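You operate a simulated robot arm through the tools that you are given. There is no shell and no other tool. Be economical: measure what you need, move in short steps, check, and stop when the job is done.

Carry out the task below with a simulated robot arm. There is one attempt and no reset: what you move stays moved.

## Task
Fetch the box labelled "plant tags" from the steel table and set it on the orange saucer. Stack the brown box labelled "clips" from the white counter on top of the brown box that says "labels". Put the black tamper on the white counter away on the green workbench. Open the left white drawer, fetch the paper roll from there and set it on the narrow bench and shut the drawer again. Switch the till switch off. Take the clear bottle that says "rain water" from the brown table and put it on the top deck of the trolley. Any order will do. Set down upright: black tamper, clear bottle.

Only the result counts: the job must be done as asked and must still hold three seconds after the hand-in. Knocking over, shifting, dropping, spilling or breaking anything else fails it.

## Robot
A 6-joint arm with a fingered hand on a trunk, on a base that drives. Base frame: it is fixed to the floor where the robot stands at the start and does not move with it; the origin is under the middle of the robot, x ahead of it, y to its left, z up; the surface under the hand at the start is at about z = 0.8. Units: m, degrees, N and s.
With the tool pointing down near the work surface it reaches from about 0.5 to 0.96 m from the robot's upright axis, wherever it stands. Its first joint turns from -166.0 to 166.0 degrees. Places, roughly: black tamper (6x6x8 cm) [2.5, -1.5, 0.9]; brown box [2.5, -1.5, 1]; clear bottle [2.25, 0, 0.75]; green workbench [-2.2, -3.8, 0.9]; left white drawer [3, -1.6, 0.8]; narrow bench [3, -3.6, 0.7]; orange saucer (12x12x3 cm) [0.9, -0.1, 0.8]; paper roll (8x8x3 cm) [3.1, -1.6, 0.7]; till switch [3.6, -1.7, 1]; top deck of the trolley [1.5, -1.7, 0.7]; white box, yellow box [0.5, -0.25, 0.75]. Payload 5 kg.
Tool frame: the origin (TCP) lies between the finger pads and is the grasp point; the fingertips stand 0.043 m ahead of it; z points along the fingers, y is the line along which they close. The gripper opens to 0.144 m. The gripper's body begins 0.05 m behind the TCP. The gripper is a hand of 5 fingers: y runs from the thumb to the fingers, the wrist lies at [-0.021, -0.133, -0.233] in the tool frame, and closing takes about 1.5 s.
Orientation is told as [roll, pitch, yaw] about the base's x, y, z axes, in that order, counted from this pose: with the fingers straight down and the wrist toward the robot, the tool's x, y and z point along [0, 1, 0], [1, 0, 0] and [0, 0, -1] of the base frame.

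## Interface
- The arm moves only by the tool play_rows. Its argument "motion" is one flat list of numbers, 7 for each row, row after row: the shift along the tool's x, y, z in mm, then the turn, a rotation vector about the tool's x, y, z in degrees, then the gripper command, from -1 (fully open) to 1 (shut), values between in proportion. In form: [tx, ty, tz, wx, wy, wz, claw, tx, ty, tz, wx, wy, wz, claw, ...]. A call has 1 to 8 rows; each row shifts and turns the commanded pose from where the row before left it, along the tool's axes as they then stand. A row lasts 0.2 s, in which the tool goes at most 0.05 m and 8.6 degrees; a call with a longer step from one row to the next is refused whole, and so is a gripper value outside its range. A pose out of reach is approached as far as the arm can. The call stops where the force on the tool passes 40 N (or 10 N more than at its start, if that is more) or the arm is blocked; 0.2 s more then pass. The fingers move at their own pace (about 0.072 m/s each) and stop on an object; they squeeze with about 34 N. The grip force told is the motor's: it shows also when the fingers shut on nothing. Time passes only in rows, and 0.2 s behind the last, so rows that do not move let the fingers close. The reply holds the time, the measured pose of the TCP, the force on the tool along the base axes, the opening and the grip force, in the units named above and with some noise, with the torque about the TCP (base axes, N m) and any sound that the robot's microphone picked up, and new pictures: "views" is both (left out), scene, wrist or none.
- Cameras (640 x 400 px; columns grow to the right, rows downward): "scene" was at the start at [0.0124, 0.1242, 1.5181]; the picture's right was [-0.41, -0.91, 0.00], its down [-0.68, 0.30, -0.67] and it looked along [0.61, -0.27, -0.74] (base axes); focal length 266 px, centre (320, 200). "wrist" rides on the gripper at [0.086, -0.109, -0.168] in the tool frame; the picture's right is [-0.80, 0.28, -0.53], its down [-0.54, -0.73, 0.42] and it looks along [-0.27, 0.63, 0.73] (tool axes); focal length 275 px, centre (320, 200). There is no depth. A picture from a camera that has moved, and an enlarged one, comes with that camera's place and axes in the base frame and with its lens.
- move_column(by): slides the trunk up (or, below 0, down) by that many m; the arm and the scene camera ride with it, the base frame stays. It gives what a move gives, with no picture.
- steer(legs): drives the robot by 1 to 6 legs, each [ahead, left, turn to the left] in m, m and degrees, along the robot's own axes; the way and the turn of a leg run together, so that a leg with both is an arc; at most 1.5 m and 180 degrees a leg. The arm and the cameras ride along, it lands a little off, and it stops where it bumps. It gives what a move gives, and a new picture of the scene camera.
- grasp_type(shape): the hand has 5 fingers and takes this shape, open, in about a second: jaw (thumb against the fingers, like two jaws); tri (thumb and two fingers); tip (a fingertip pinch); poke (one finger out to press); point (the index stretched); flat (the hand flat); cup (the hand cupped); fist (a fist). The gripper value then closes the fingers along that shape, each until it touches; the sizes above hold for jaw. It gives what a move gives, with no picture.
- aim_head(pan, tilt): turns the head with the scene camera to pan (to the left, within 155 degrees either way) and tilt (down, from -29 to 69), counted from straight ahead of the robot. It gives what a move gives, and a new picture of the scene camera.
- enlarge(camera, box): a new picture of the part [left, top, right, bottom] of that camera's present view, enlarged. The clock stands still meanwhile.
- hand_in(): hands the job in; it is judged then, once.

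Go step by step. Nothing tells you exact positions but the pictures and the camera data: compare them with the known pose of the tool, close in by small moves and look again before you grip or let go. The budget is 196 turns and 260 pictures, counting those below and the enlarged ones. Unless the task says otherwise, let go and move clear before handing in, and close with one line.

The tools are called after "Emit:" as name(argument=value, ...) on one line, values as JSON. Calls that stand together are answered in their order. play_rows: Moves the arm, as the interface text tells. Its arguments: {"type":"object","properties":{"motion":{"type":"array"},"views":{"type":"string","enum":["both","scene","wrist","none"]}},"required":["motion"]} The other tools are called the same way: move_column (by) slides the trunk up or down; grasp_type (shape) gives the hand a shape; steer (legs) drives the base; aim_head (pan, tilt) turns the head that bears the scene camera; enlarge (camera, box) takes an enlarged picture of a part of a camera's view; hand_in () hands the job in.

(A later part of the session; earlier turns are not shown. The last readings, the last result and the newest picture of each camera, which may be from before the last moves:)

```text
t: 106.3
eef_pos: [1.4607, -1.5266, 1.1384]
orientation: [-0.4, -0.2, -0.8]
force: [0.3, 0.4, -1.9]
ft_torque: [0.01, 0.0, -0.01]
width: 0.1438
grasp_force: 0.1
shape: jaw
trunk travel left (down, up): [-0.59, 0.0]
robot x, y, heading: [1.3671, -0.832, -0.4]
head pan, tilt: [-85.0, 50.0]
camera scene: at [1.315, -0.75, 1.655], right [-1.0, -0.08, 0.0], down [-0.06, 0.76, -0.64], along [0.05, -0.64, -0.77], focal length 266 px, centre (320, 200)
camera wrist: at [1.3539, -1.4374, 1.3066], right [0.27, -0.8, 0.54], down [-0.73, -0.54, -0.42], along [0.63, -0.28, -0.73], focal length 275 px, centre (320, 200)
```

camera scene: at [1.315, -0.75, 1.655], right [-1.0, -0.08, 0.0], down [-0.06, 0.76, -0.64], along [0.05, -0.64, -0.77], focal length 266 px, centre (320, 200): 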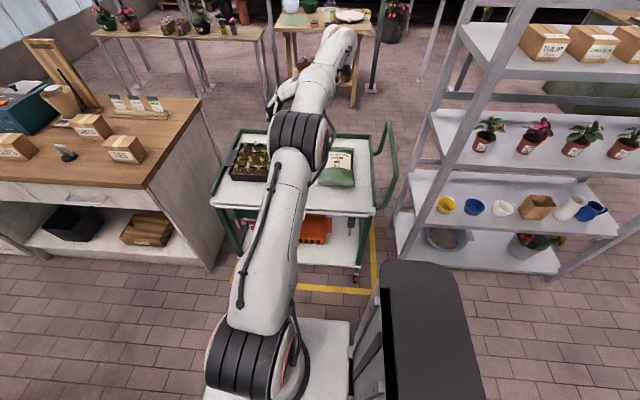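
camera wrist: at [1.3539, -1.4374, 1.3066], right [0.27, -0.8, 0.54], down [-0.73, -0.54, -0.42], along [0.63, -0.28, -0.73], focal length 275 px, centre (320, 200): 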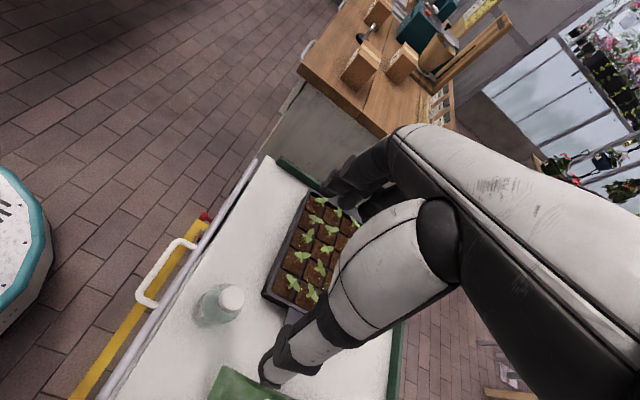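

Emit:
play_rows(motion=[31, 38, 0, 0, 0, 0, -1, 31, 38, 0, 0, 0, 0, -1, 31, 38, 0, 0, 0, 0, -1, 31, 38, 0, 0, 0, 0, -1, 31, 38, 0, 0, 0, 0, -1, 31, 38, 0, 0, 0, 0, -1, 31, 38, 0, 0, 0, 0, -1, 31, 38, 0, 0, 0, 0, -1], views="none")

Emit:
play_rows(motion=[46, 15, 0, 0, 0, 0, -1, 46, 15, 0, 0, 0, 0, -1, 46, 15, 0, 0, 0, 0, -1, 46, 15, 0, 0, 0, 0, -1, 46, 15, 0, 0, 0, 0, -1, 46, 15, 0, 0, 0, 0, -1, 46, 15, 0, 0, 0, 0, -1, 46, 15, 0, 0, 0, 0, -1], views="none")

Emit:
steer(legs=[[1.15, 0.08, 0], [0, 0, -89]])

Emit:
aim_head(pan=0, tilt=40)

```text
t: 108.1
eef_pos: [1.7687, -1.2811, 1.1367]
orientation: [-0.5, -0.1, -0.7]
force: [0.2, 0.0, 0.6]
ft_torque: [-0.02, 0.02, -0.03]
width: 0.144
grasp_force: 0.0
shape: jaw
trunk travel left (down, up): [-0.59, 0.0]
robot x, y, heading: [1.3634, -0.829, -0.5]
head pan, tilt: [-85.0, 50.0]
```

```text
t: 109.9
eef_pos: [1.8925, -0.9163, 1.1336]
orientation: [-0.4, -0.3, -0.6]
force: [1.4, -0.1, 0.3]
ft_torque: [-0.02, 0.01, 0.04]
width: 0.1439
grasp_force: 0.1
shape: jaw
trunk travel left (down, up): [-0.59, 0.0]
robot x, y, heading: [1.3669, -0.8297, -0.5]
head pan, tilt: [-85.0, 50.0]
```

```text
t: 119.6
eef_pos: [2.4602, -1.2747, 1.1334]
orientation: [-0.4, -0.4, -88.6]
force: [-0.4, 0.0, 0.1]
ft_torque: [0.0, 0.0, 0.01]
width: 0.1435
grasp_force: 0.0
shape: jaw
trunk travel left (down, up): [-0.59, 0.0]
robot x, y, heading: [2.528, -0.7496, -88.1]
head pan, tilt: [-85.0, 50.0]
camera scene: at [2.6063, -0.6909, 1.655], right [-0.12, 0.99, 0.0], down [0.76, 0.09, -0.64], along [-0.64, -0.08, -0.77], focal length 266 px, centre (320, 200)
```

scene: 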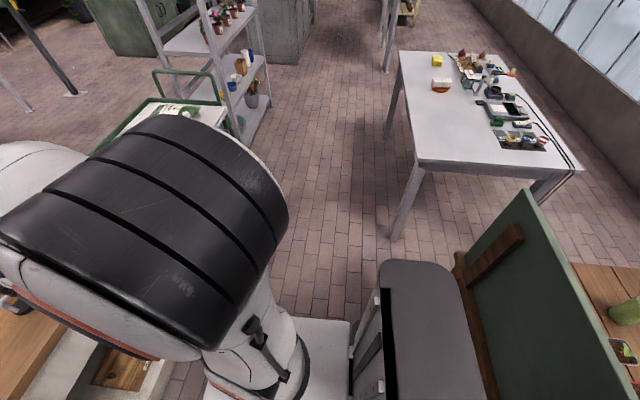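

```text
t: 121.2
eef_pos: [2.4611, -1.274, 1.1334]
orientation: [-0.4, -0.3, -88.6]
force: [0.4, -0.5, 0.6]
ft_torque: [0.01, -0.04, 0.03]
width: 0.144
grasp_force: 0.0
shape: jaw
trunk travel left (down, up): [-0.59, 0.0]
robot x, y, heading: [2.5318, -0.7477, -88.5]
head pan, tilt: [0.0, 40.0]
camera scene: at [2.6853, -0.7668, 1.6692], right [-1.0, -0.03, 0.0], down [-0.02, 0.64, -0.77], along [0.02, -0.77, -0.64], focal length 266 px, centre (320, 200)
```

scene: 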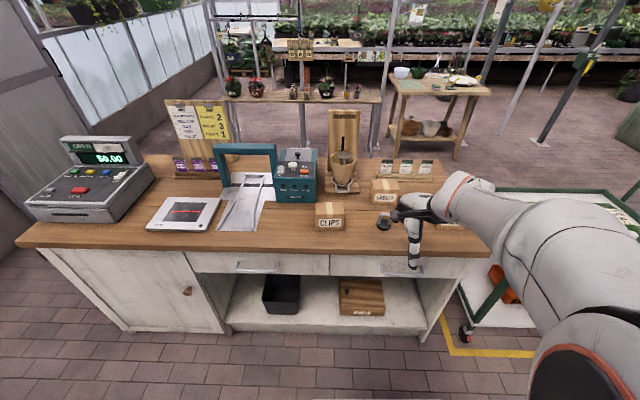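

Emit:
enlarge(camera="scene", box=[220, 130, 480, 290])

Emit:
enlarge(camera="scene", box=[10, 110, 270, 290])

```text
2.46 times, centred on (350, 210) of scene
camera zoom: at [2.6853, -0.7668, 1.6692], right [-1.0, -0.03, 0.0], down [-0.02, 0.64, -0.77], along [0.02, -0.77, -0.64], focal length 655 px, centre (246, 175)
```

zoom: 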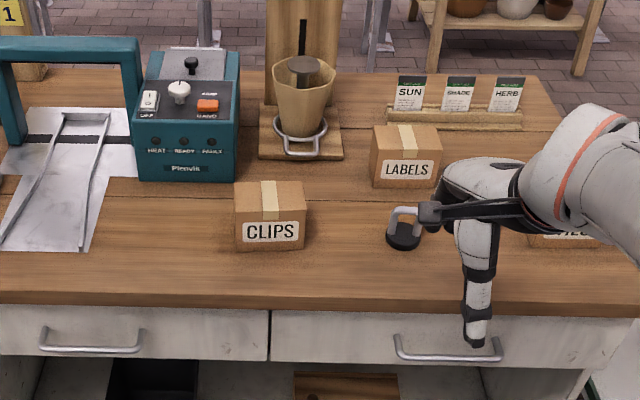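

```text
2.22 times, centred on (140, 200) of scene
camera zoom: at [2.6853, -0.7668, 1.6692], right [-1.0, -0.03, 0.0], down [-0.02, 0.64, -0.77], along [0.02, -0.77, -0.64], focal length 591 px, centre (720, 200)
```

zoom: 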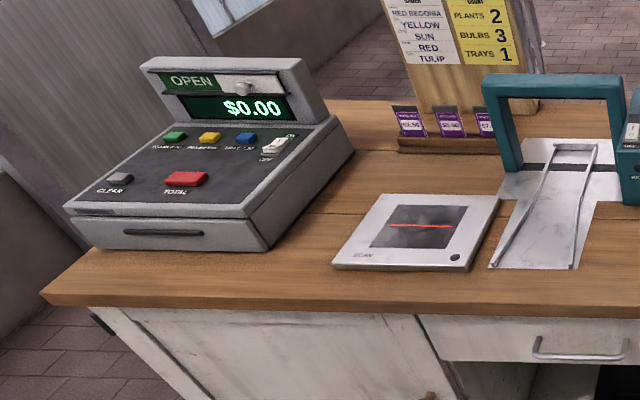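

Emit:
steer(legs=[[0.19, 0, -1.5]])

Emit:
play_rows(motion=[45, 0, 0, 0, 0, 0, -0.667, 45, 0, 0, 0, 0, 0, -0.667, 45, 0, 0, 0, 0, 0, -0.667, 45, 0, 0, 0, 0, 0, -0.667, 20, 10, 0, 0, 0, 0, -0.667])

```text
t: 122.7
eef_pos: [2.4496, -1.4616, 1.1324]
orientation: [-0.4, -0.2, -90.3]
force: [0.4, -0.6, 1.0]
ft_torque: [-0.02, -0.01, -0.03]
width: 0.1439
grasp_force: 0.0
shape: jaw
trunk travel left (down, up): [-0.59, 0.0]
robot x, y, heading: [2.5303, -0.9347, -89.9]
head pan, tilt: [0.0, 40.0]
camera scene: at [2.6878, -0.961, 1.6692], right [-1.0, 0.0, 0.0], down [0.0, 0.64, -0.77], along [0.0, -0.77, -0.64], focal length 266 px, centre (320, 200)
```

scene: 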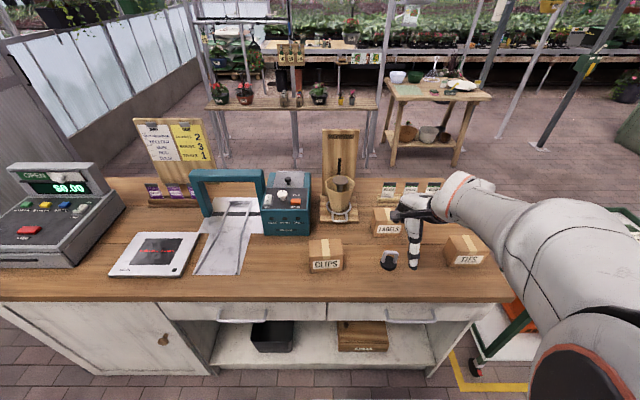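

```text
t: 123.9
eef_pos: [2.65, -1.4712, 1.1298]
orientation: [-0.5, -0.3, -90.1]
force: [-0.6, 0.4, -0.4]
ft_torque: [0.0, 0.0, -0.01]
width: 0.1203
grasp_force: 0.0
shape: jaw
trunk travel left (down, up): [-0.59, 0.0]
robot x, y, heading: [2.5309, -0.9372, -90.0]
head pan, tilt: [0.0, 40.0]
camera scene: at [2.6882, -0.9604, 1.6692], right [-1.0, 0.0, 0.0], down [0.0, 0.64, -0.77], along [0.0, -0.77, -0.64], focal length 266 px, centre (320, 200)
camera wrist: at [2.7388, -1.3631, 1.2977], right [-0.79, -0.28, 0.54], down [-0.54, 0.73, -0.42], along [-0.28, -0.63, -0.73], focal length 275 px, centre (320, 200)
```

scene: 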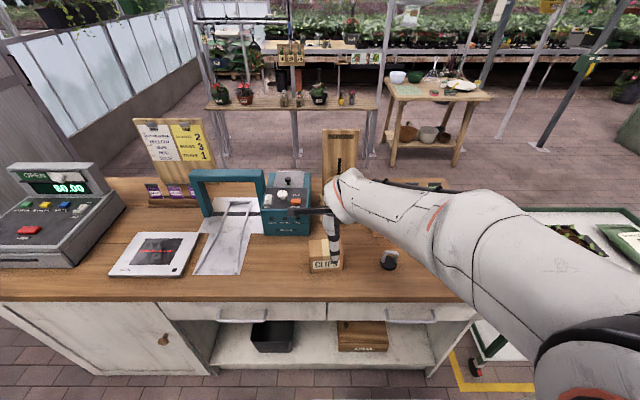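
wrist: 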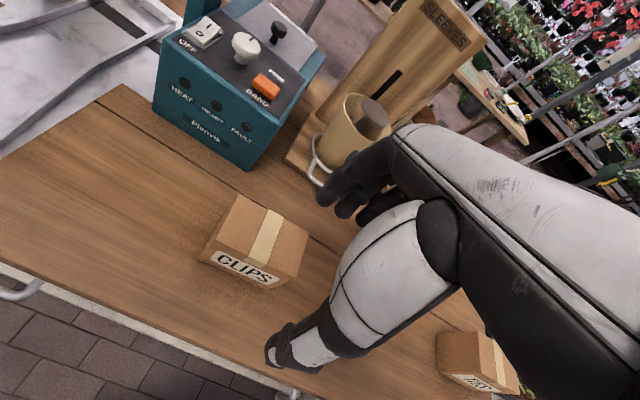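

Emit:
play_rows(motion=[25, 40, 0, 0, 0, 0, -0.667, 0, 2, 45, 0, 0, 0, -0.667, 0, 0, 45, 0, 0, 0, -0.667, 0, 0, 0, 0, 0, 0, -0.667])

```text
t: 124.9
eef_pos: [2.674, -1.5169, 1.044]
orientation: [-0.4, -0.2, -90.2]
force: [0.0, 0.1, 0.0]
ft_torque: [0.02, 0.01, 0.03]
width: 0.1202
grasp_force: 0.1
shape: jaw
trunk travel left (down, up): [-0.59, 0.0]
robot x, y, heading: [2.5317, -0.9361, -89.6]
head pan, tilt: [0.0, 40.0]
camera scene: at [2.6881, -0.9604, 1.6692], right [-1.0, 0.0, 0.0], down [0.0, 0.64, -0.77], along [0.0, -0.77, -0.64], focal length 266 px, centre (320, 200)
camera wrist: at [2.7619, -1.4073, 1.2099], right [-0.79, -0.28, 0.54], down [-0.54, 0.73, -0.42], along [-0.27, -0.63, -0.73], focal length 275 px, centre (320, 200)
```

scene: 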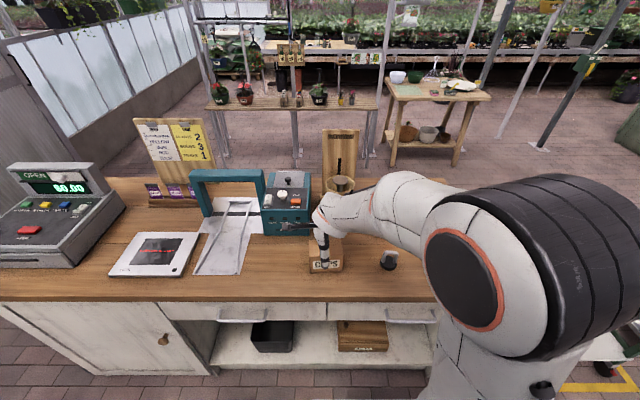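
wrist: 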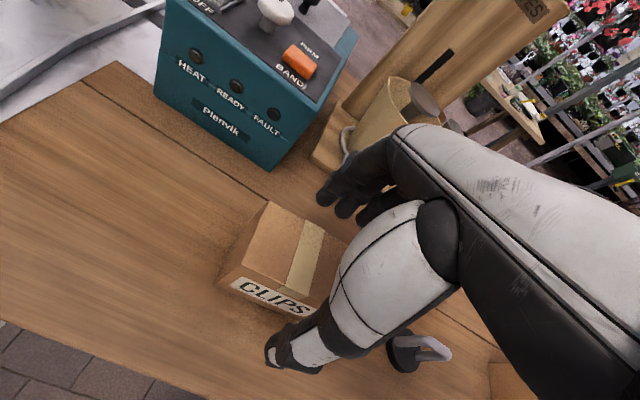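

Emit:
play_rows(motion=[0, -2, 25, 0, 0, 0, -0.667, 0, 0, 23, 0, 0, 0, -0.667, 0, 0, 0, 0, 0, 0, -0.667, 0, 0, 0, 0, 0, 0, 0.3, 0, 0, 0, 0, 0, 0, 1, 0, 0, 0, 0, 0, 0, 1, 0, 0, 0, 0, 0, 0, 1, 0, 0, 0, 0, 0, 0, 1], views="wrist")

```text
t: 126.7
eef_pos: [2.6743, -1.5141, 0.9959]
orientation: [-0.4, -0.3, -90.3]
force: [0.5, 0.3, 0.2]
ft_torque: [0.02, -0.01, 0.01]
width: 0.0641
grasp_force: 34.1
shape: jaw
trunk travel left (down, up): [-0.59, 0.0]
robot x, y, heading: [2.5311, -0.9369, -89.9]
head pan, tilt: [0.0, 40.0]
camera wrist: at [2.762, -1.4044, 1.1613], right [-0.79, -0.28, 0.54], down [-0.54, 0.73, -0.42], along [-0.28, -0.63, -0.73], focal length 275 px, centre (320, 200)
```

wrist: 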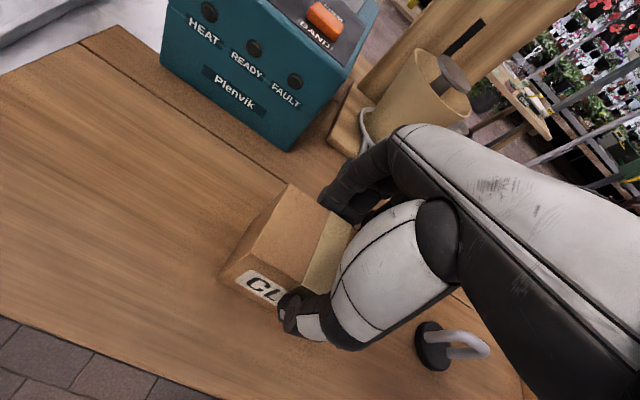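

Emit:
play_rows(motion=[0, 0, -20, 0, 0, 0, 1, 0, 0, -45, 0, 0, 0, 1, 0, 0, -45, 0, 0, 0, 1, 0, 0, -45, 0, 0, 0, 1, -45, 10, 0, 0, 0, 0, 1, -45, 10, 0, 0, 0, 0, 1, -45, 10, 0, 0, 0, 0, 1])

```text
t: 128.3
eef_pos: [2.5387, -1.5439, 1.1496]
orientation: [-0.4, -0.3, -90.3]
force: [0.0, 0.0, -2.6]
ft_torque: [0.02, 0.01, 0.02]
width: 0.0636
grasp_force: 33.4
shape: jaw
trunk travel left (down, up): [-0.59, 0.0]
robot x, y, heading: [2.5273, -0.9372, -89.9]
head pan, tilt: [0.0, 40.0]
camera scene: at [2.6874, -0.9602, 1.6692], right [-1.0, 0.0, 0.0], down [0.0, 0.64, -0.77], along [0.0, -0.77, -0.64], focal length 266 px, centre (320, 200)
camera wrist: at [2.6271, -1.4333, 1.3167], right [-0.79, -0.28, 0.54], down [-0.54, 0.73, -0.42], along [-0.27, -0.63, -0.73], focal length 275 px, centre (320, 200)
```

scene: 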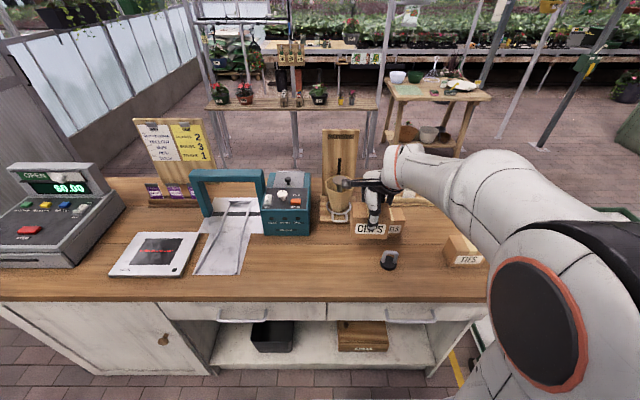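
wrist: 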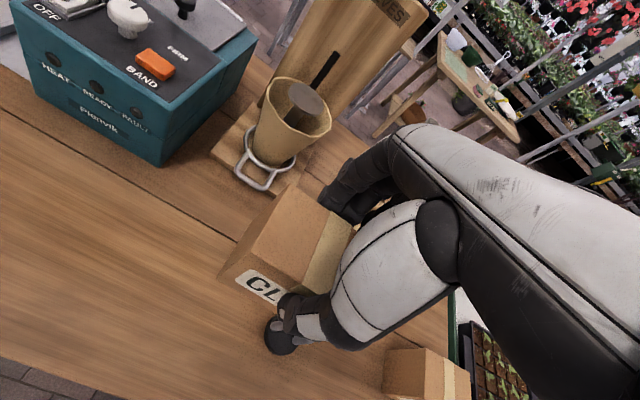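

Emit:
play_rows(motion=[-45, 0, 0, 0, 0, 0, 1, -45, 0, 0, 0, 0, 0, 1, -19, 20, 0, 0, 0, 0, 1, 0, 45, 0, 0, 0, 0, 1, 0, 0, 0, 0, 0, 0, 1])

```text
t: 129.5
eef_pos: [2.4306, -1.6073, 1.1498]
orientation: [-0.5, -0.2, -90.2]
force: [0.5, 0.5, -1.6]
ft_torque: [0.03, 0.01, 0.02]
width: 0.0636
grasp_force: 34.0
shape: jaw
trunk travel left (down, up): [-0.59, 0.0]
robot x, y, heading: [2.5327, -0.9371, -89.7]
head pan, tilt: [0.0, 40.0]
camera scene: at [2.6879, -0.9601, 1.6692], right [-1.0, 0.0, 0.0], down [0.0, 0.64, -0.77], along [0.0, -0.77, -0.64], focal length 266 px, centre (320, 200)
camera wrist: at [2.5183, -1.4971, 1.3172], right [-0.79, -0.28, 0.54], down [-0.54, 0.73, -0.42], along [-0.28, -0.63, -0.73], focal length 275 px, centre (320, 200)
```

scene: 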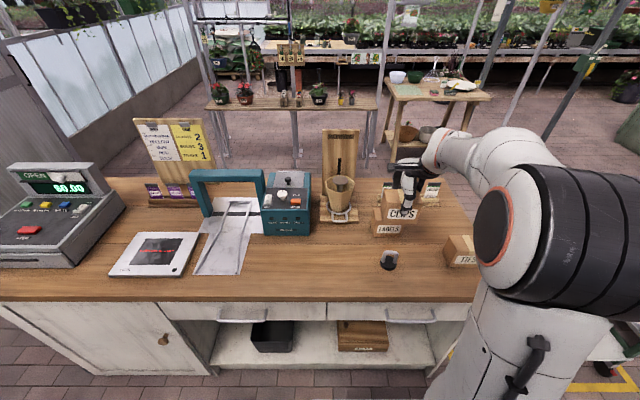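
wrist: 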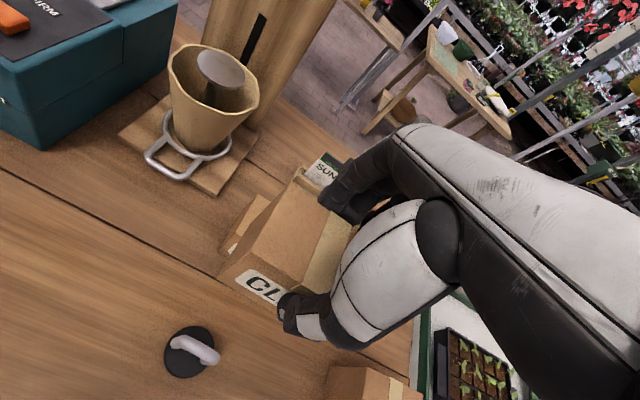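

Emit:
enlarge(camera="scene", box=[350, 160, 450, 260])

Emit:
enlarge(camera="wrist", box=[200, 150, 360, 310])

```text
4.00 times, centred on (400, 210) of scene
camera zoom: at [2.6879, -0.9601, 1.6692], right [-1.0, 0.0, 0.0], down [0.0, 0.64, -0.77], along [0.0, -0.77, -0.64], focal length 1064 px, centre (0, 160)
```

zoom: 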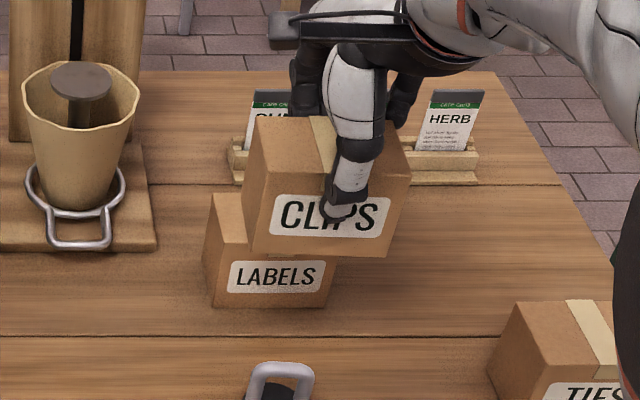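

```text
2.50 times, centred on (280, 230) of wrist
camera zoom: at [2.5183, -1.4971, 1.3172], right [-0.79, -0.28, 0.54], down [-0.54, 0.73, -0.42], along [-0.28, -0.63, -0.73], focal length 688 px, centre (420, 125)
```

zoom: 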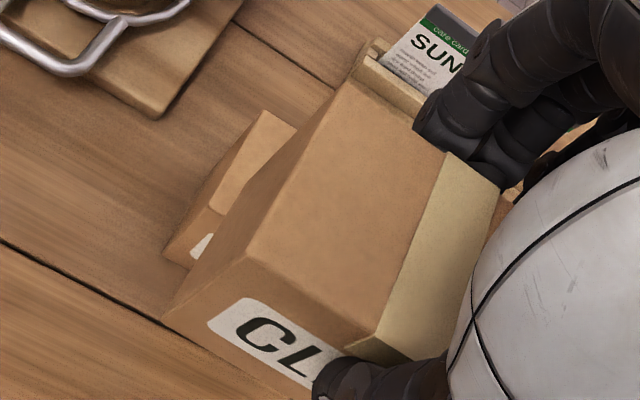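

Emit:
play_rows(motion=[0, 42, 0, 0, 0, 0, 1, 0, 41, 0, 0, 0, 0, 1, 0, 0, 30, 0, 0, 0, 1, 0, 0, 25, 0, 0, 0, 1, 0, 0, 0, 0, 0, 0, 1], views="none")

Emit:
enlarge(camera="scene", box=[350, 160, 450, 260])

Emit:
enlarge(camera="wrist", box=[200, 150, 360, 310])

```text
t: 130.7
eef_pos: [2.4287, -1.6892, 1.0968]
orientation: [-0.4, -0.2, -90.3]
force: [-0.4, -0.6, -0.8]
ft_torque: [0.0, 0.03, -0.01]
width: 0.0637
grasp_force: 33.9
shape: jaw
trunk travel left (down, up): [-0.59, 0.0]
robot x, y, heading: [2.5281, -0.9334, -89.7]
head pan, tilt: [0.0, 40.0]
```

```text
4.00 times, centred on (400, 210) of scene
camera zoom: at [2.6879, -0.9604, 1.6692], right [-1.0, 0.0, 0.0], down [0.0, 0.64, -0.77], along [0.0, -0.77, -0.64], focal length 1064 px, centre (0, 160)
```

zoom: 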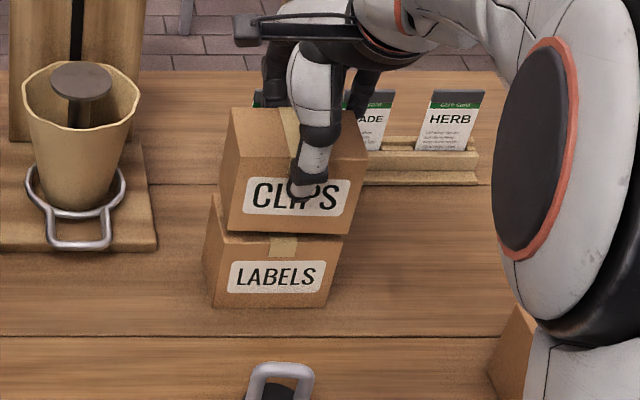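

```text
2.50 times, centred on (280, 230) of wrist
camera zoom: at [2.5174, -1.58, 1.2635], right [-0.79, -0.28, 0.54], down [-0.54, 0.73, -0.42], along [-0.28, -0.63, -0.73], focal length 688 px, centre (420, 125)
```

zoom: 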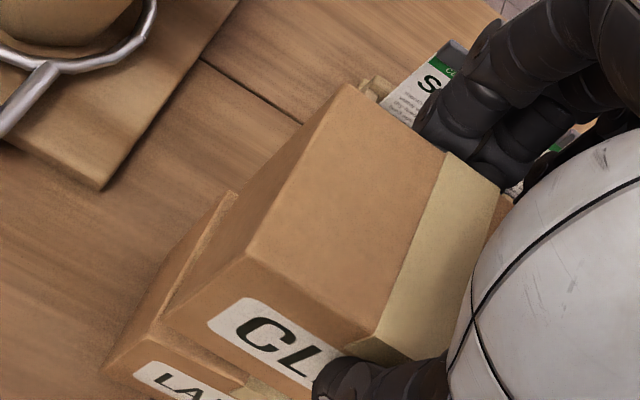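

Emit:
play_rows(motion=[0, 0, 15, 0, 0, 0, 1, 0, 0, 10, 0, 0, 0, 1, 0, 0, 4, 0, 0, 0, 1, 0, 0, 0, 0, 0, 0, 1], views="none")

Emit:
enlarge(camera="scene", box=[350, 160, 450, 260])

```text
t: 131.4
eef_pos: [2.429, -1.6954, 1.0832]
orientation: [-0.5, -1.5, -90.2]
force: [0.1, 2.5, 17.1]
ft_torque: [0.7, -0.11, 0.03]
width: 0.0657
grasp_force: 33.3
shape: jaw
trunk travel left (down, up): [-0.59, 0.0]
robot x, y, heading: [2.5274, -0.9349, -89.9]
head pan, tilt: [0.0, 40.0]
stopped in row 3: the force on the tool passed its limit at 44 N (the readings are from after the stop); the commanded pose is now the measured one
```

```text
4.00 times, centred on (400, 210) of scene
camera zoom: at [2.6881, -0.9586, 1.6693], right [-1.0, 0.0, 0.0], down [0.0, 0.64, -0.77], along [0.0, -0.77, -0.64], focal length 1064 px, centre (0, 160)
```

zoom: 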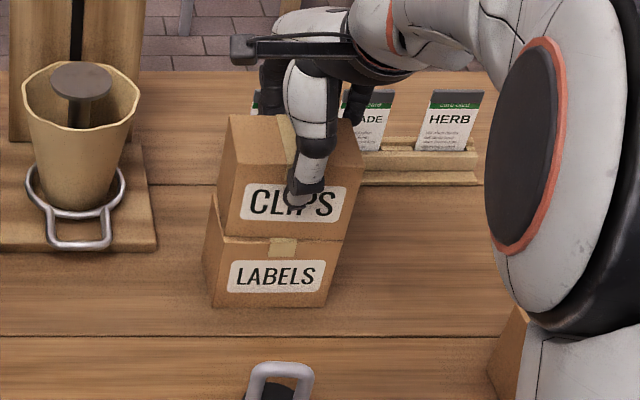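

Emit:
play_rows(motion=[0, 0, -2, 0, 0, 0, 1, 0, 0, 0, 0, 0, 0, 0, 0, 0, 0, 0, 0, 0, -0.4, 0, 0, 0, 0, 0, 0, -0.4, 0, 0, -15, 0, 0, 0, -0.4, 0, 0, -25, 0, 0, 0, -0.4, 0, 0, -40, 0, 0, 0, -0.4, 0, -30, -20, 0, 0, 0, -0.4])

Emit:
enlarge(camera="scene", box=[340, 160, 440, 260])

```text
t: 133.2
eef_pos: [2.4306, -1.6642, 1.1806]
orientation: [-0.5, -1.1, -90.2]
force: [0.4, 0.4, -0.6]
ft_torque: [0.0, 0.01, -0.04]
width: 0.1007
grasp_force: 0.1
shape: jaw
trunk travel left (down, up): [-0.59, 0.0]
robot x, y, heading: [2.5321, -0.9379, -90.0]
head pan, tilt: [0.0, 40.0]
camera scene: at [2.688, -0.9588, 1.6692], right [-1.0, 0.0, 0.0], down [0.0, 0.64, -0.77], along [0.0, -0.77, -0.64], focal length 266 px, centre (320, 200)
camera wrist: at [2.5189, -1.5512, 1.3464], right [-0.79, -0.27, 0.55], down [-0.54, 0.72, -0.43], along [-0.28, -0.64, -0.72], focal length 275 px, centre (320, 200)
```

scene: 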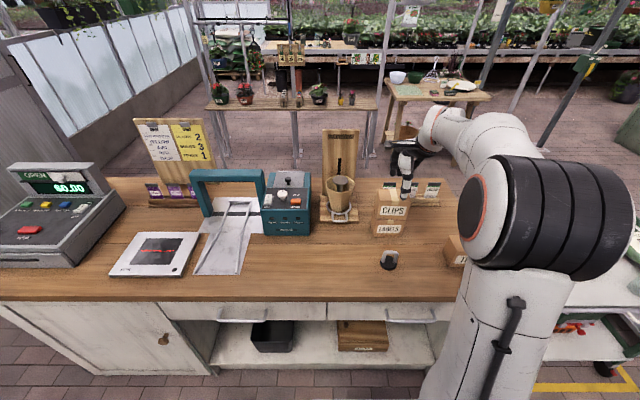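
wrist: 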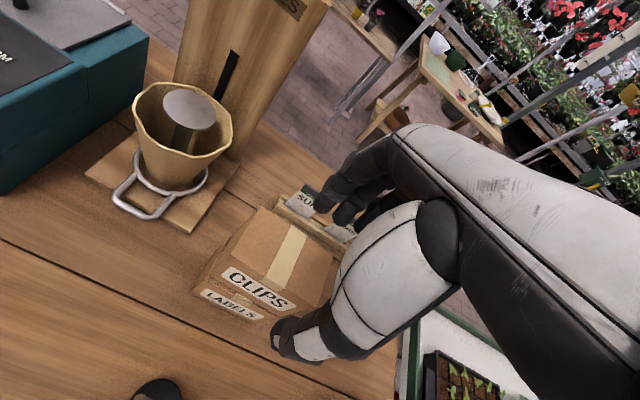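

```text
4.00 times, centred on (390, 210) of scene
camera zoom: at [2.688, -0.9588, 1.6692], right [-1.0, 0.0, 0.0], down [0.0, 0.64, -0.77], along [0.0, -0.77, -0.64], focal length 1064 px, centre (40, 160)
```

zoom: 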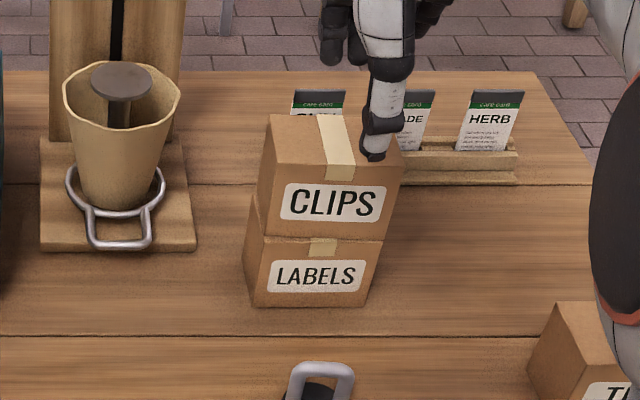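

Emit:
play_rows(motion=[5, -45, 0, 0, 0, 0, -1, 5, -45, 0, 0, 0, 0, -1, 10, -45, 0, 0, 0, 0, -1, 10, -45, 0, 0, 0, 0, -1, 10, -45, 0, 0, 0, 0, -1], views="none")

Emit:
steer(legs=[[0, 0.65, 0]])

```text
t: 134.4
eef_pos: [2.4696, -1.4347, 1.1769]
orientation: [-0.5, -1.1, -90.3]
force: [0.0, 0.1, 0.1]
ft_torque: [-0.02, 0.0, -0.01]
width: 0.1438
grasp_force: 0.2
shape: jaw
trunk travel left (down, up): [-0.59, 0.0]
robot x, y, heading: [2.5299, -0.9334, -89.7]
head pan, tilt: [0.0, 40.0]
```

```text
t: 138.0
eef_pos: [3.1169, -1.4341, 1.1768]
orientation: [-0.6, -1.1, -90.2]
force: [0.2, -1.0, -0.1]
ft_torque: [-0.01, 0.0, 0.01]
width: 0.1437
grasp_force: 0.0
shape: jaw
trunk travel left (down, up): [-0.59, 0.0]
robot x, y, heading: [3.1804, -0.9313, -89.7]
head pan, tilt: [0.0, 40.0]
camera scene: at [3.3359, -0.9582, 1.6692], right [-1.0, 0.0, 0.0], down [0.0, 0.64, -0.77], along [0.0, -0.77, -0.64], focal length 266 px, centre (320, 200)
```

scene: 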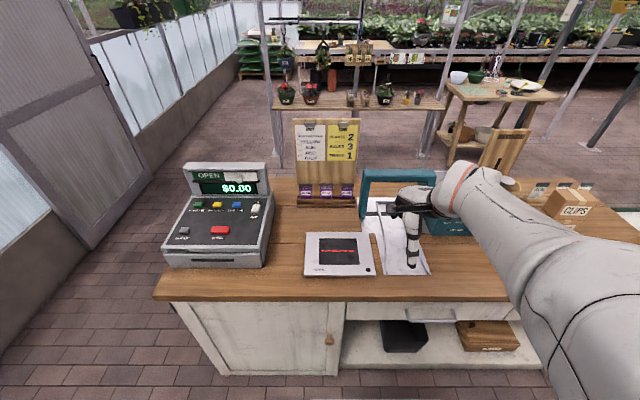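

Emit:
enlarge(camera="scene", box=[155, 150, 285, 275])

Emit:
enlarge(camera="scene", box=[215, 160, 275, 225])

```text
3.20 times, centred on (220, 212) of scene
camera zoom: at [3.3359, -0.9582, 1.6692], right [-1.0, 0.0, 0.0], down [0.0, 0.64, -0.77], along [0.0, -0.77, -0.64], focal length 852 px, centre (640, 160)
```

zoom: 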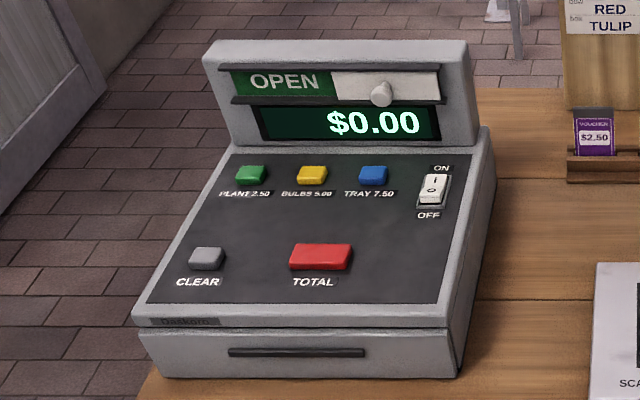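

```text
6.15 times, centred on (245, 192) of scene
camera zoom: at [3.3359, -0.9582, 1.6692], right [-1.0, 0.0, 0.0], down [0.0, 0.64, -0.77], along [0.0, -0.77, -0.64], focal length 1638 px, centre (782, 246)
```

zoom: 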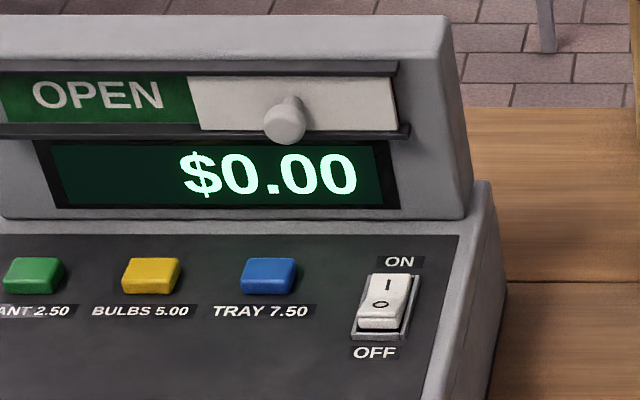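

Emit:
steer(legs=[[0, 0.2, 0]])

Emit:
grasp_type(shape="poke")

Emit:
play_rows(motion=[45, 10, -10, 0, 0, 0, -1, 45, 10, 0, 0, 0, 0, -1, 45, 10, 0, 0, 0, 0, -1, 45, 10, 0, 0, 0, 0, -1, 45, 10, 0, 0, 0, 0, -1, 20, 10, 0, 0, 0, 0, -1])

```text
t: 139.6
eef_pos: [3.3124, -1.4342, 1.1763]
orientation: [-0.7, -1.2, -90.4]
force: [0.9, 0.1, 0.8]
ft_torque: [-0.03, 0.05, -0.01]
width: 0.1437
grasp_force: 0.1
shape: jaw
trunk travel left (down, up): [-0.59, 0.0]
robot x, y, heading: [3.3749, -0.9305, -89.9]
head pan, tilt: [0.0, 40.0]
camera scene: at [3.5329, -0.9584, 1.6691], right [-1.0, 0.0, 0.0], down [0.0, 0.64, -0.77], along [0.0, -0.77, -0.64], focal length 266 px, centre (320, 200)
```

scene: 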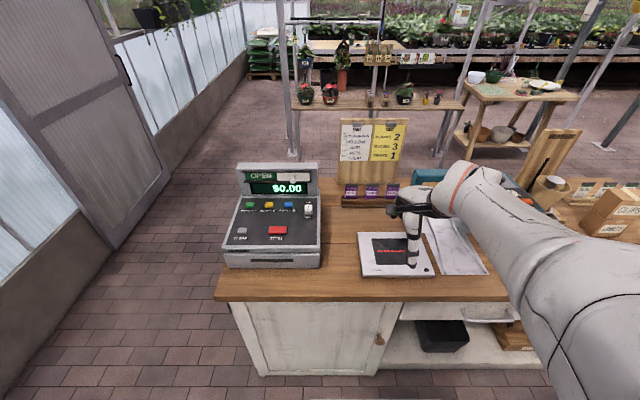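

```text
t: 140.5
eef_pos: [3.313, -1.4333, 1.1749]
orientation: [-0.7, -1.1, -90.4]
force: [0.4, -0.5, 0.4]
ft_torque: [0.01, -0.01, -0.01]
width: 0.0002
grasp_force: 0.0
shape: poke
trunk travel left (down, up): [-0.59, 0.0]
robot x, y, heading: [3.3787, -0.9318, -90.0]
head pan, tilt: [0.0, 40.0]
```

```text
t: 141.9
eef_pos: [3.558, -1.4954, 1.1862]
orientation: [-0.6, -1.1, -90.4]
force: [0.2, 0.0, 0.3]
ft_torque: [0.02, 0.02, -0.01]
width: 0.0001
grasp_force: 0.1
shape: poke
trunk travel left (down, up): [-0.59, 0.0]
robot x, y, heading: [3.3743, -0.9319, -89.8]
head pan, tilt: [0.0, 40.0]
camera scene: at [3.5325, -0.9587, 1.6691], right [-1.0, 0.0, 0.0], down [0.0, 0.64, -0.77], along [0.0, -0.77, -0.64], focal length 266 px, centre (320, 200)
camera wrist: at [3.6466, -1.3833, 1.351], right [-0.79, -0.27, 0.55], down [-0.54, 0.72, -0.43], along [-0.28, -0.64, -0.72], focal length 275 px, centre (320, 200)
```

scene: 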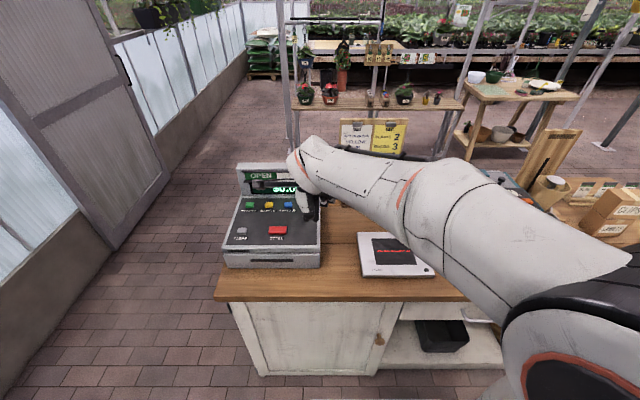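
wrist: 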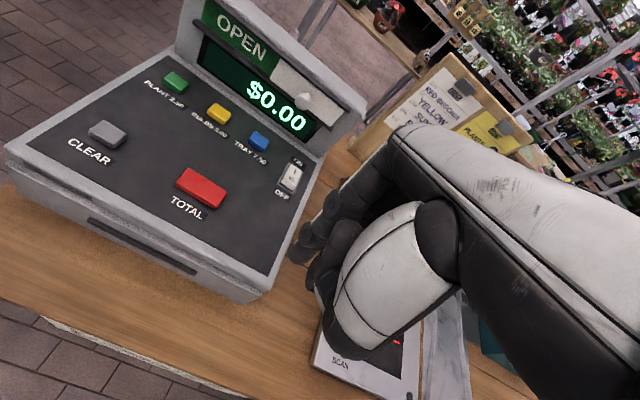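

Emit:
enlarge(camera="wrist", box=[260, 140, 340, 280])

```text
2.86 times, centred on (300, 210) of wrist
camera zoom: at [3.6466, -1.3833, 1.351], right [-0.79, -0.27, 0.55], down [-0.54, 0.72, -0.43], along [-0.28, -0.64, -0.72], focal length 786 px, centre (377, 171)
```

zoom: 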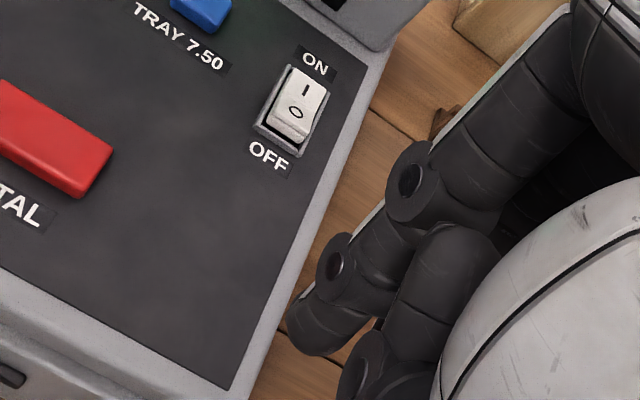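

Emit:
play_rows(motion=[5, 45, 0, 0, 0, 0, -1, 5, 45, 0, 0, 0, 0, -1, 1, 45, 0, 0, 0, 0, -1, 0, 40, 0, 0, 0, 0, -1, 0, 0, 40, 0, 0, 0, -1, 0, 0, 40, 0, 0, 0, -1, 0, 0, 0, 0, 0, 0, -1], views="none")

Emit:
enlarge(camera="wrist", box=[220, 140, 380, 300])

Emit:
enlarge(camera="scene", box=[220, 140, 370, 270])

```text
t: 143.5
eef_pos: [3.5631, -1.6726, 1.1068]
orientation: [-0.7, -1.0, -90.4]
force: [0.4, -0.1, 0.6]
ft_torque: [-0.01, 0.0, 0.02]
width: 0.0
grasp_force: 0.0
shape: poke
trunk travel left (down, up): [-0.59, 0.0]
robot x, y, heading: [3.3745, -0.9351, -90.1]
head pan, tilt: [0.0, 40.0]
```

```text
2.50 times, centred on (300, 220) of wrist
camera zoom: at [3.6526, -1.56, 1.272], right [-0.79, -0.27, 0.55], down [-0.54, 0.72, -0.43], along [-0.28, -0.64, -0.72], focal length 688 px, centre (370, 150)
```

zoom: 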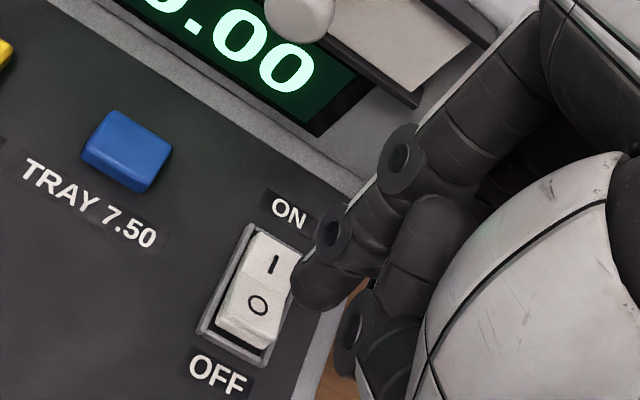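

```text
3.08 times, centred on (295, 205) of scene
camera zoom: at [3.5321, -0.9585, 1.6692], right [-1.0, 0.0, 0.0], down [0.0, 0.64, -0.77], along [0.0, -0.77, -0.64], focal length 819 px, centre (397, 185)
```

zoom: 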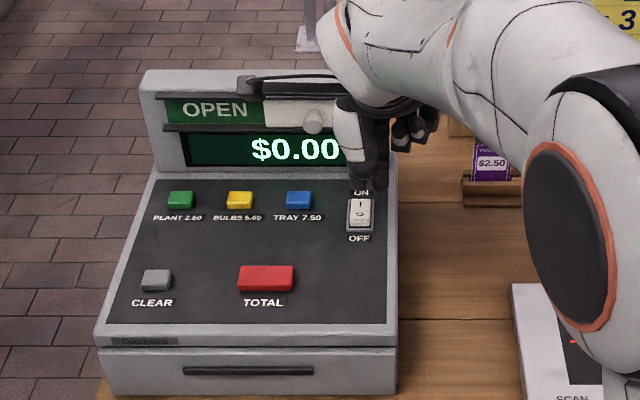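

Emit:
play_rows(motion=[10, 3, 20, 0, 0, 0, -1, 0, 0, 15, 0, 0, 0, -1, 0, 0, 0, 0, 0, 0, -1], views="none")

Emit:
enlarge(camera="wrist", box=[220, 140, 380, 300])

Emit:
enlarge(camera="scene", box=[260, 165, 350, 235])

```text
t: 144.3
eef_pos: [3.5739, -1.6749, 1.0726]
orientation: [-0.6, -1.1, -90.4]
force: [0.0, 0.9, 0.6]
ft_torque: [0.02, 0.0, 0.0]
width: 0.0001
grasp_force: 0.1
shape: poke
trunk travel left (down, up): [-0.59, 0.0]
robot x, y, heading: [3.377, -0.9308, -89.8]
head pan, tilt: [0.0, 40.0]
```

```text
2.50 times, centred on (300, 220) of wrist
camera zoom: at [3.6632, -1.5625, 1.2372], right [-0.79, -0.27, 0.55], down [-0.54, 0.72, -0.43], along [-0.28, -0.64, -0.72], focal length 688 px, centre (370, 150)
```

zoom: 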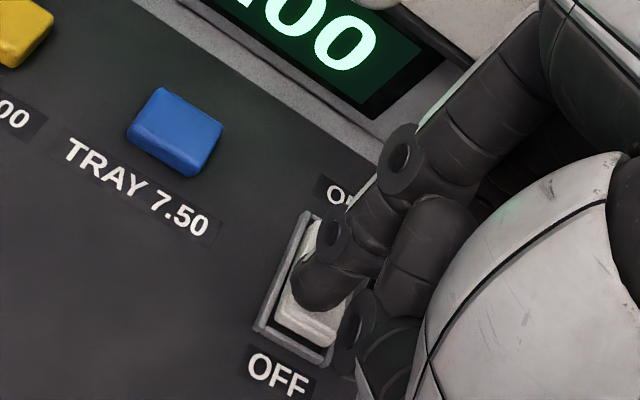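

```text
5.71 times, centred on (305, 200) of scene
camera zoom: at [3.532, -0.9584, 1.6692], right [-1.0, 0.0, 0.0], down [0.0, 0.64, -0.77], along [0.0, -0.77, -0.64], focal length 1521 px, centre (406, 200)
```

zoom: 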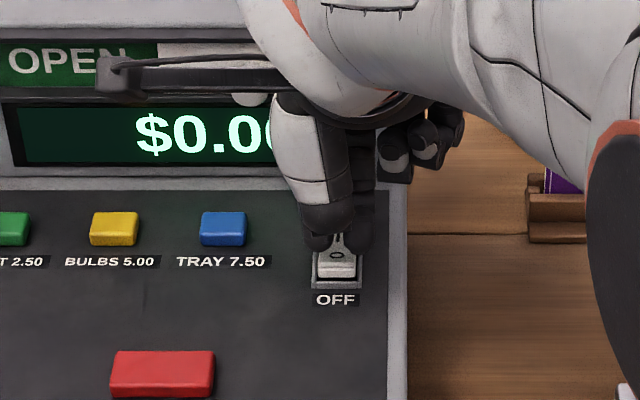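

Emit:
play_rows(motion=[0, 0, 6, 0, 0, 0, -1, 0, 0, 6, 0, 0, 0, -1, 0, 0, 4, 0, 0, 0, -1, 0, 0, 0, 0, 0, 0, -1], views="none")

Emit:
enlarge(camera="scene", box=[260, 165, 350, 235])

```text
t: 145.3
eef_pos: [3.5753, -1.6754, 1.0566]
orientation: [-0.5, -1.0, -90.4]
force: [0.1, -0.3, 3.5]
ft_torque: [0.0, 0.01, -0.02]
width: 0.0003
grasp_force: 0.0
shape: poke
trunk travel left (down, up): [-0.59, 0.0]
robot x, y, heading: [3.372, -0.9331, -89.8]
head pan, tilt: [0.0, 40.0]
```

```text
5.71 times, centred on (305, 200) of scene
camera zoom: at [3.5321, -0.9581, 1.6693], right [-1.0, 0.0, 0.0], down [0.0, 0.64, -0.77], along [0.0, -0.77, -0.64], focal length 1521 px, centre (406, 200)
```

zoom: 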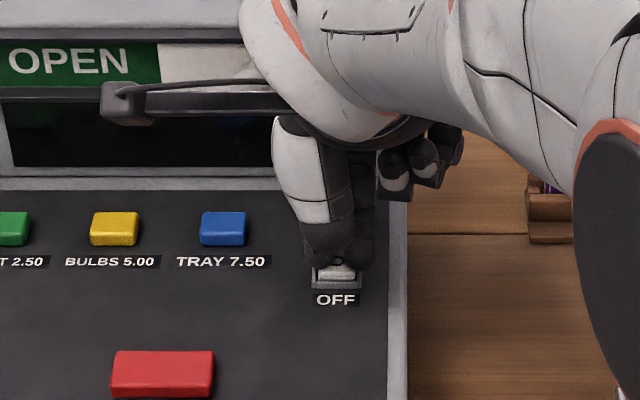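

Emit:
play_rows(motion=[0, 0, -20, 0, 0, 0, -1, 0, 0, -40, 0, 0, 0, -1, 0, -40, -20, 0, 0, 0, -1, 0, -45, 0, 0, 0, 0, -1, 0, -45, 0, 0, 0, 0, -1, 0, -45, 0, 0, 0, 0, -1, 0, -45, 0, 0, 0, 0, -1, 0, -30, 0, 0, 0, 0, -1])

Emit:
enlarge(camera="scene", box=[230, 150, 350, 270])

```text
t: 147.1
eef_pos: [3.5759, -1.426, 1.1311]
orientation: [-0.6, -1.1, -90.4]
force: [-0.2, 0.7, -0.1]
ft_torque: [0.0, 0.04, 0.02]
width: 0.0
grasp_force: 0.0
shape: poke
trunk travel left (down, up): [-0.59, 0.0]
robot x, y, heading: [3.3777, -0.9378, -89.9]
head pan, tilt: [0.0, 40.0]
camera scene: at [3.5319, -0.9578, 1.6692], right [-1.0, 0.0, 0.0], down [0.0, 0.64, -0.77], along [0.0, -0.77, -0.64], focal length 266 px, centre (320, 200)
camera wrist: at [3.6648, -1.314, 1.2967], right [-0.79, -0.27, 0.55], down [-0.54, 0.72, -0.43], along [-0.28, -0.64, -0.72], focal length 275 px, centre (320, 200)
```

scene: 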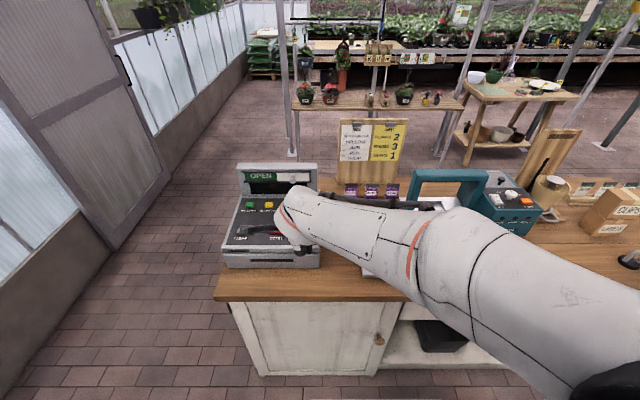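
wrist: 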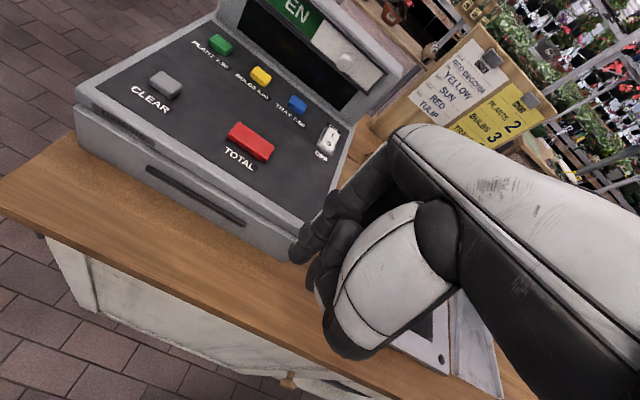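

```text
3.33 times, centred on (290, 210) of scene
camera zoom: at [3.5319, -0.9578, 1.6692], right [-1.0, 0.0, 0.0], down [0.0, 0.64, -0.77], along [0.0, -0.77, -0.64], focal length 887 px, centre (420, 167)
```

zoom: 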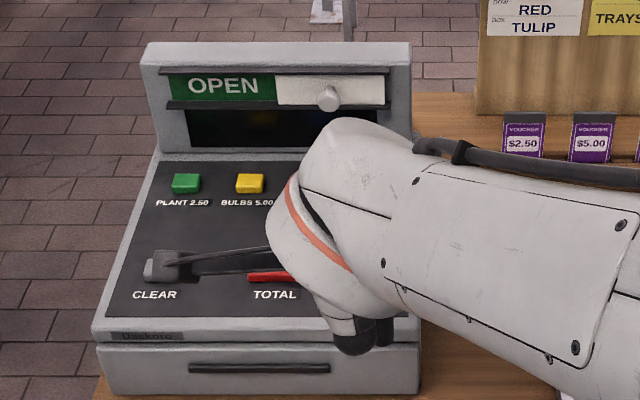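

Emit:
steer(legs=[[-0.24, 0, 0], [0, -0.42, 0]])

Emit:
grasp_type(shape="jaw")

Emit:
aim_head(pan=0, tilt=50)

```text
t: 151.0
eef_pos: [3.1613, -1.1884, 1.1323]
orientation: [-0.6, -1.2, -90.4]
force: [-0.6, 0.0, -0.3]
ft_torque: [-0.04, -0.02, 0.01]
width: 0.0002
grasp_force: 0.0
shape: poke
trunk travel left (down, up): [-0.59, 0.0]
robot x, y, heading: [2.9624, -0.6968, -90.1]
head pan, tilt: [0.0, 40.0]
camera scene: at [3.1179, -0.7203, 1.6693], right [-1.0, 0.0, 0.0], down [0.0, 0.64, -0.77], along [0.0, -0.77, -0.64], focal length 266 px, centre (320, 200)
```

scene: 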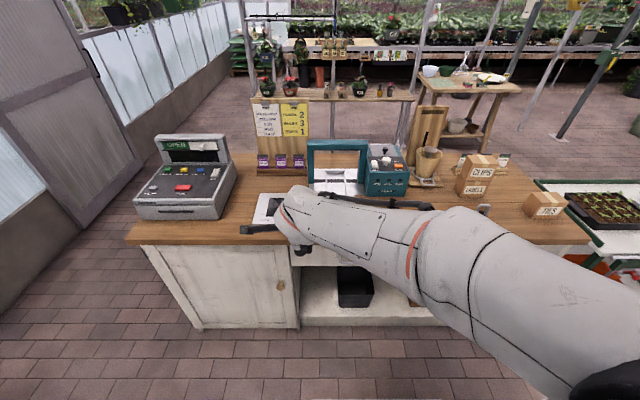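

```text
t: 151.9
eef_pos: [3.1632, -1.1883, 1.1315]
orientation: [-0.6, -1.1, -90.4]
force: [-0.4, -0.1, 0.5]
ft_torque: [-0.03, -0.02, -0.01]
width: 0.1438
grasp_force: 0.0
shape: jaw
trunk travel left (down, up): [-0.59, 0.0]
robot x, y, heading: [2.9596, -0.6955, -89.9]
head pan, tilt: [0.0, 40.0]
```

```text
t: 152.7
eef_pos: [3.1628, -1.189, 1.1309]
orientation: [-0.6, -1.1, -90.4]
force: [0.1, -0.5, 0.0]
ft_torque: [0.01, 0.02, -0.03]
width: 0.144
grasp_force: 0.2
shape: jaw
trunk travel left (down, up): [-0.59, 0.0]
robot x, y, heading: [2.9646, -0.697, -89.9]
head pan, tilt: [0.0, 50.0]
camera scene: at [3.1184, -0.7124, 1.6551], right [-1.0, 0.0, 0.0], down [0.0, 0.77, -0.64], along [0.0, -0.64, -0.77], focal length 266 px, centre (320, 200)
```

scene: 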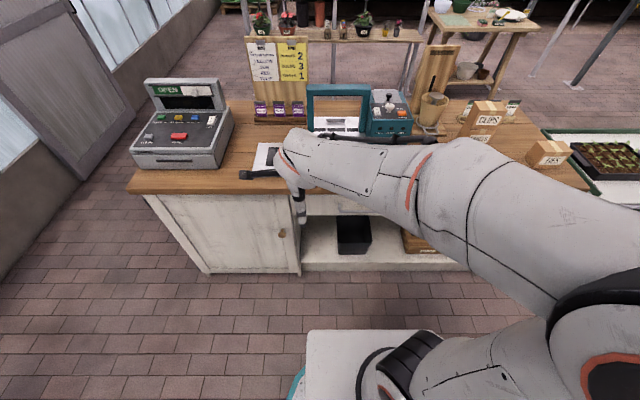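

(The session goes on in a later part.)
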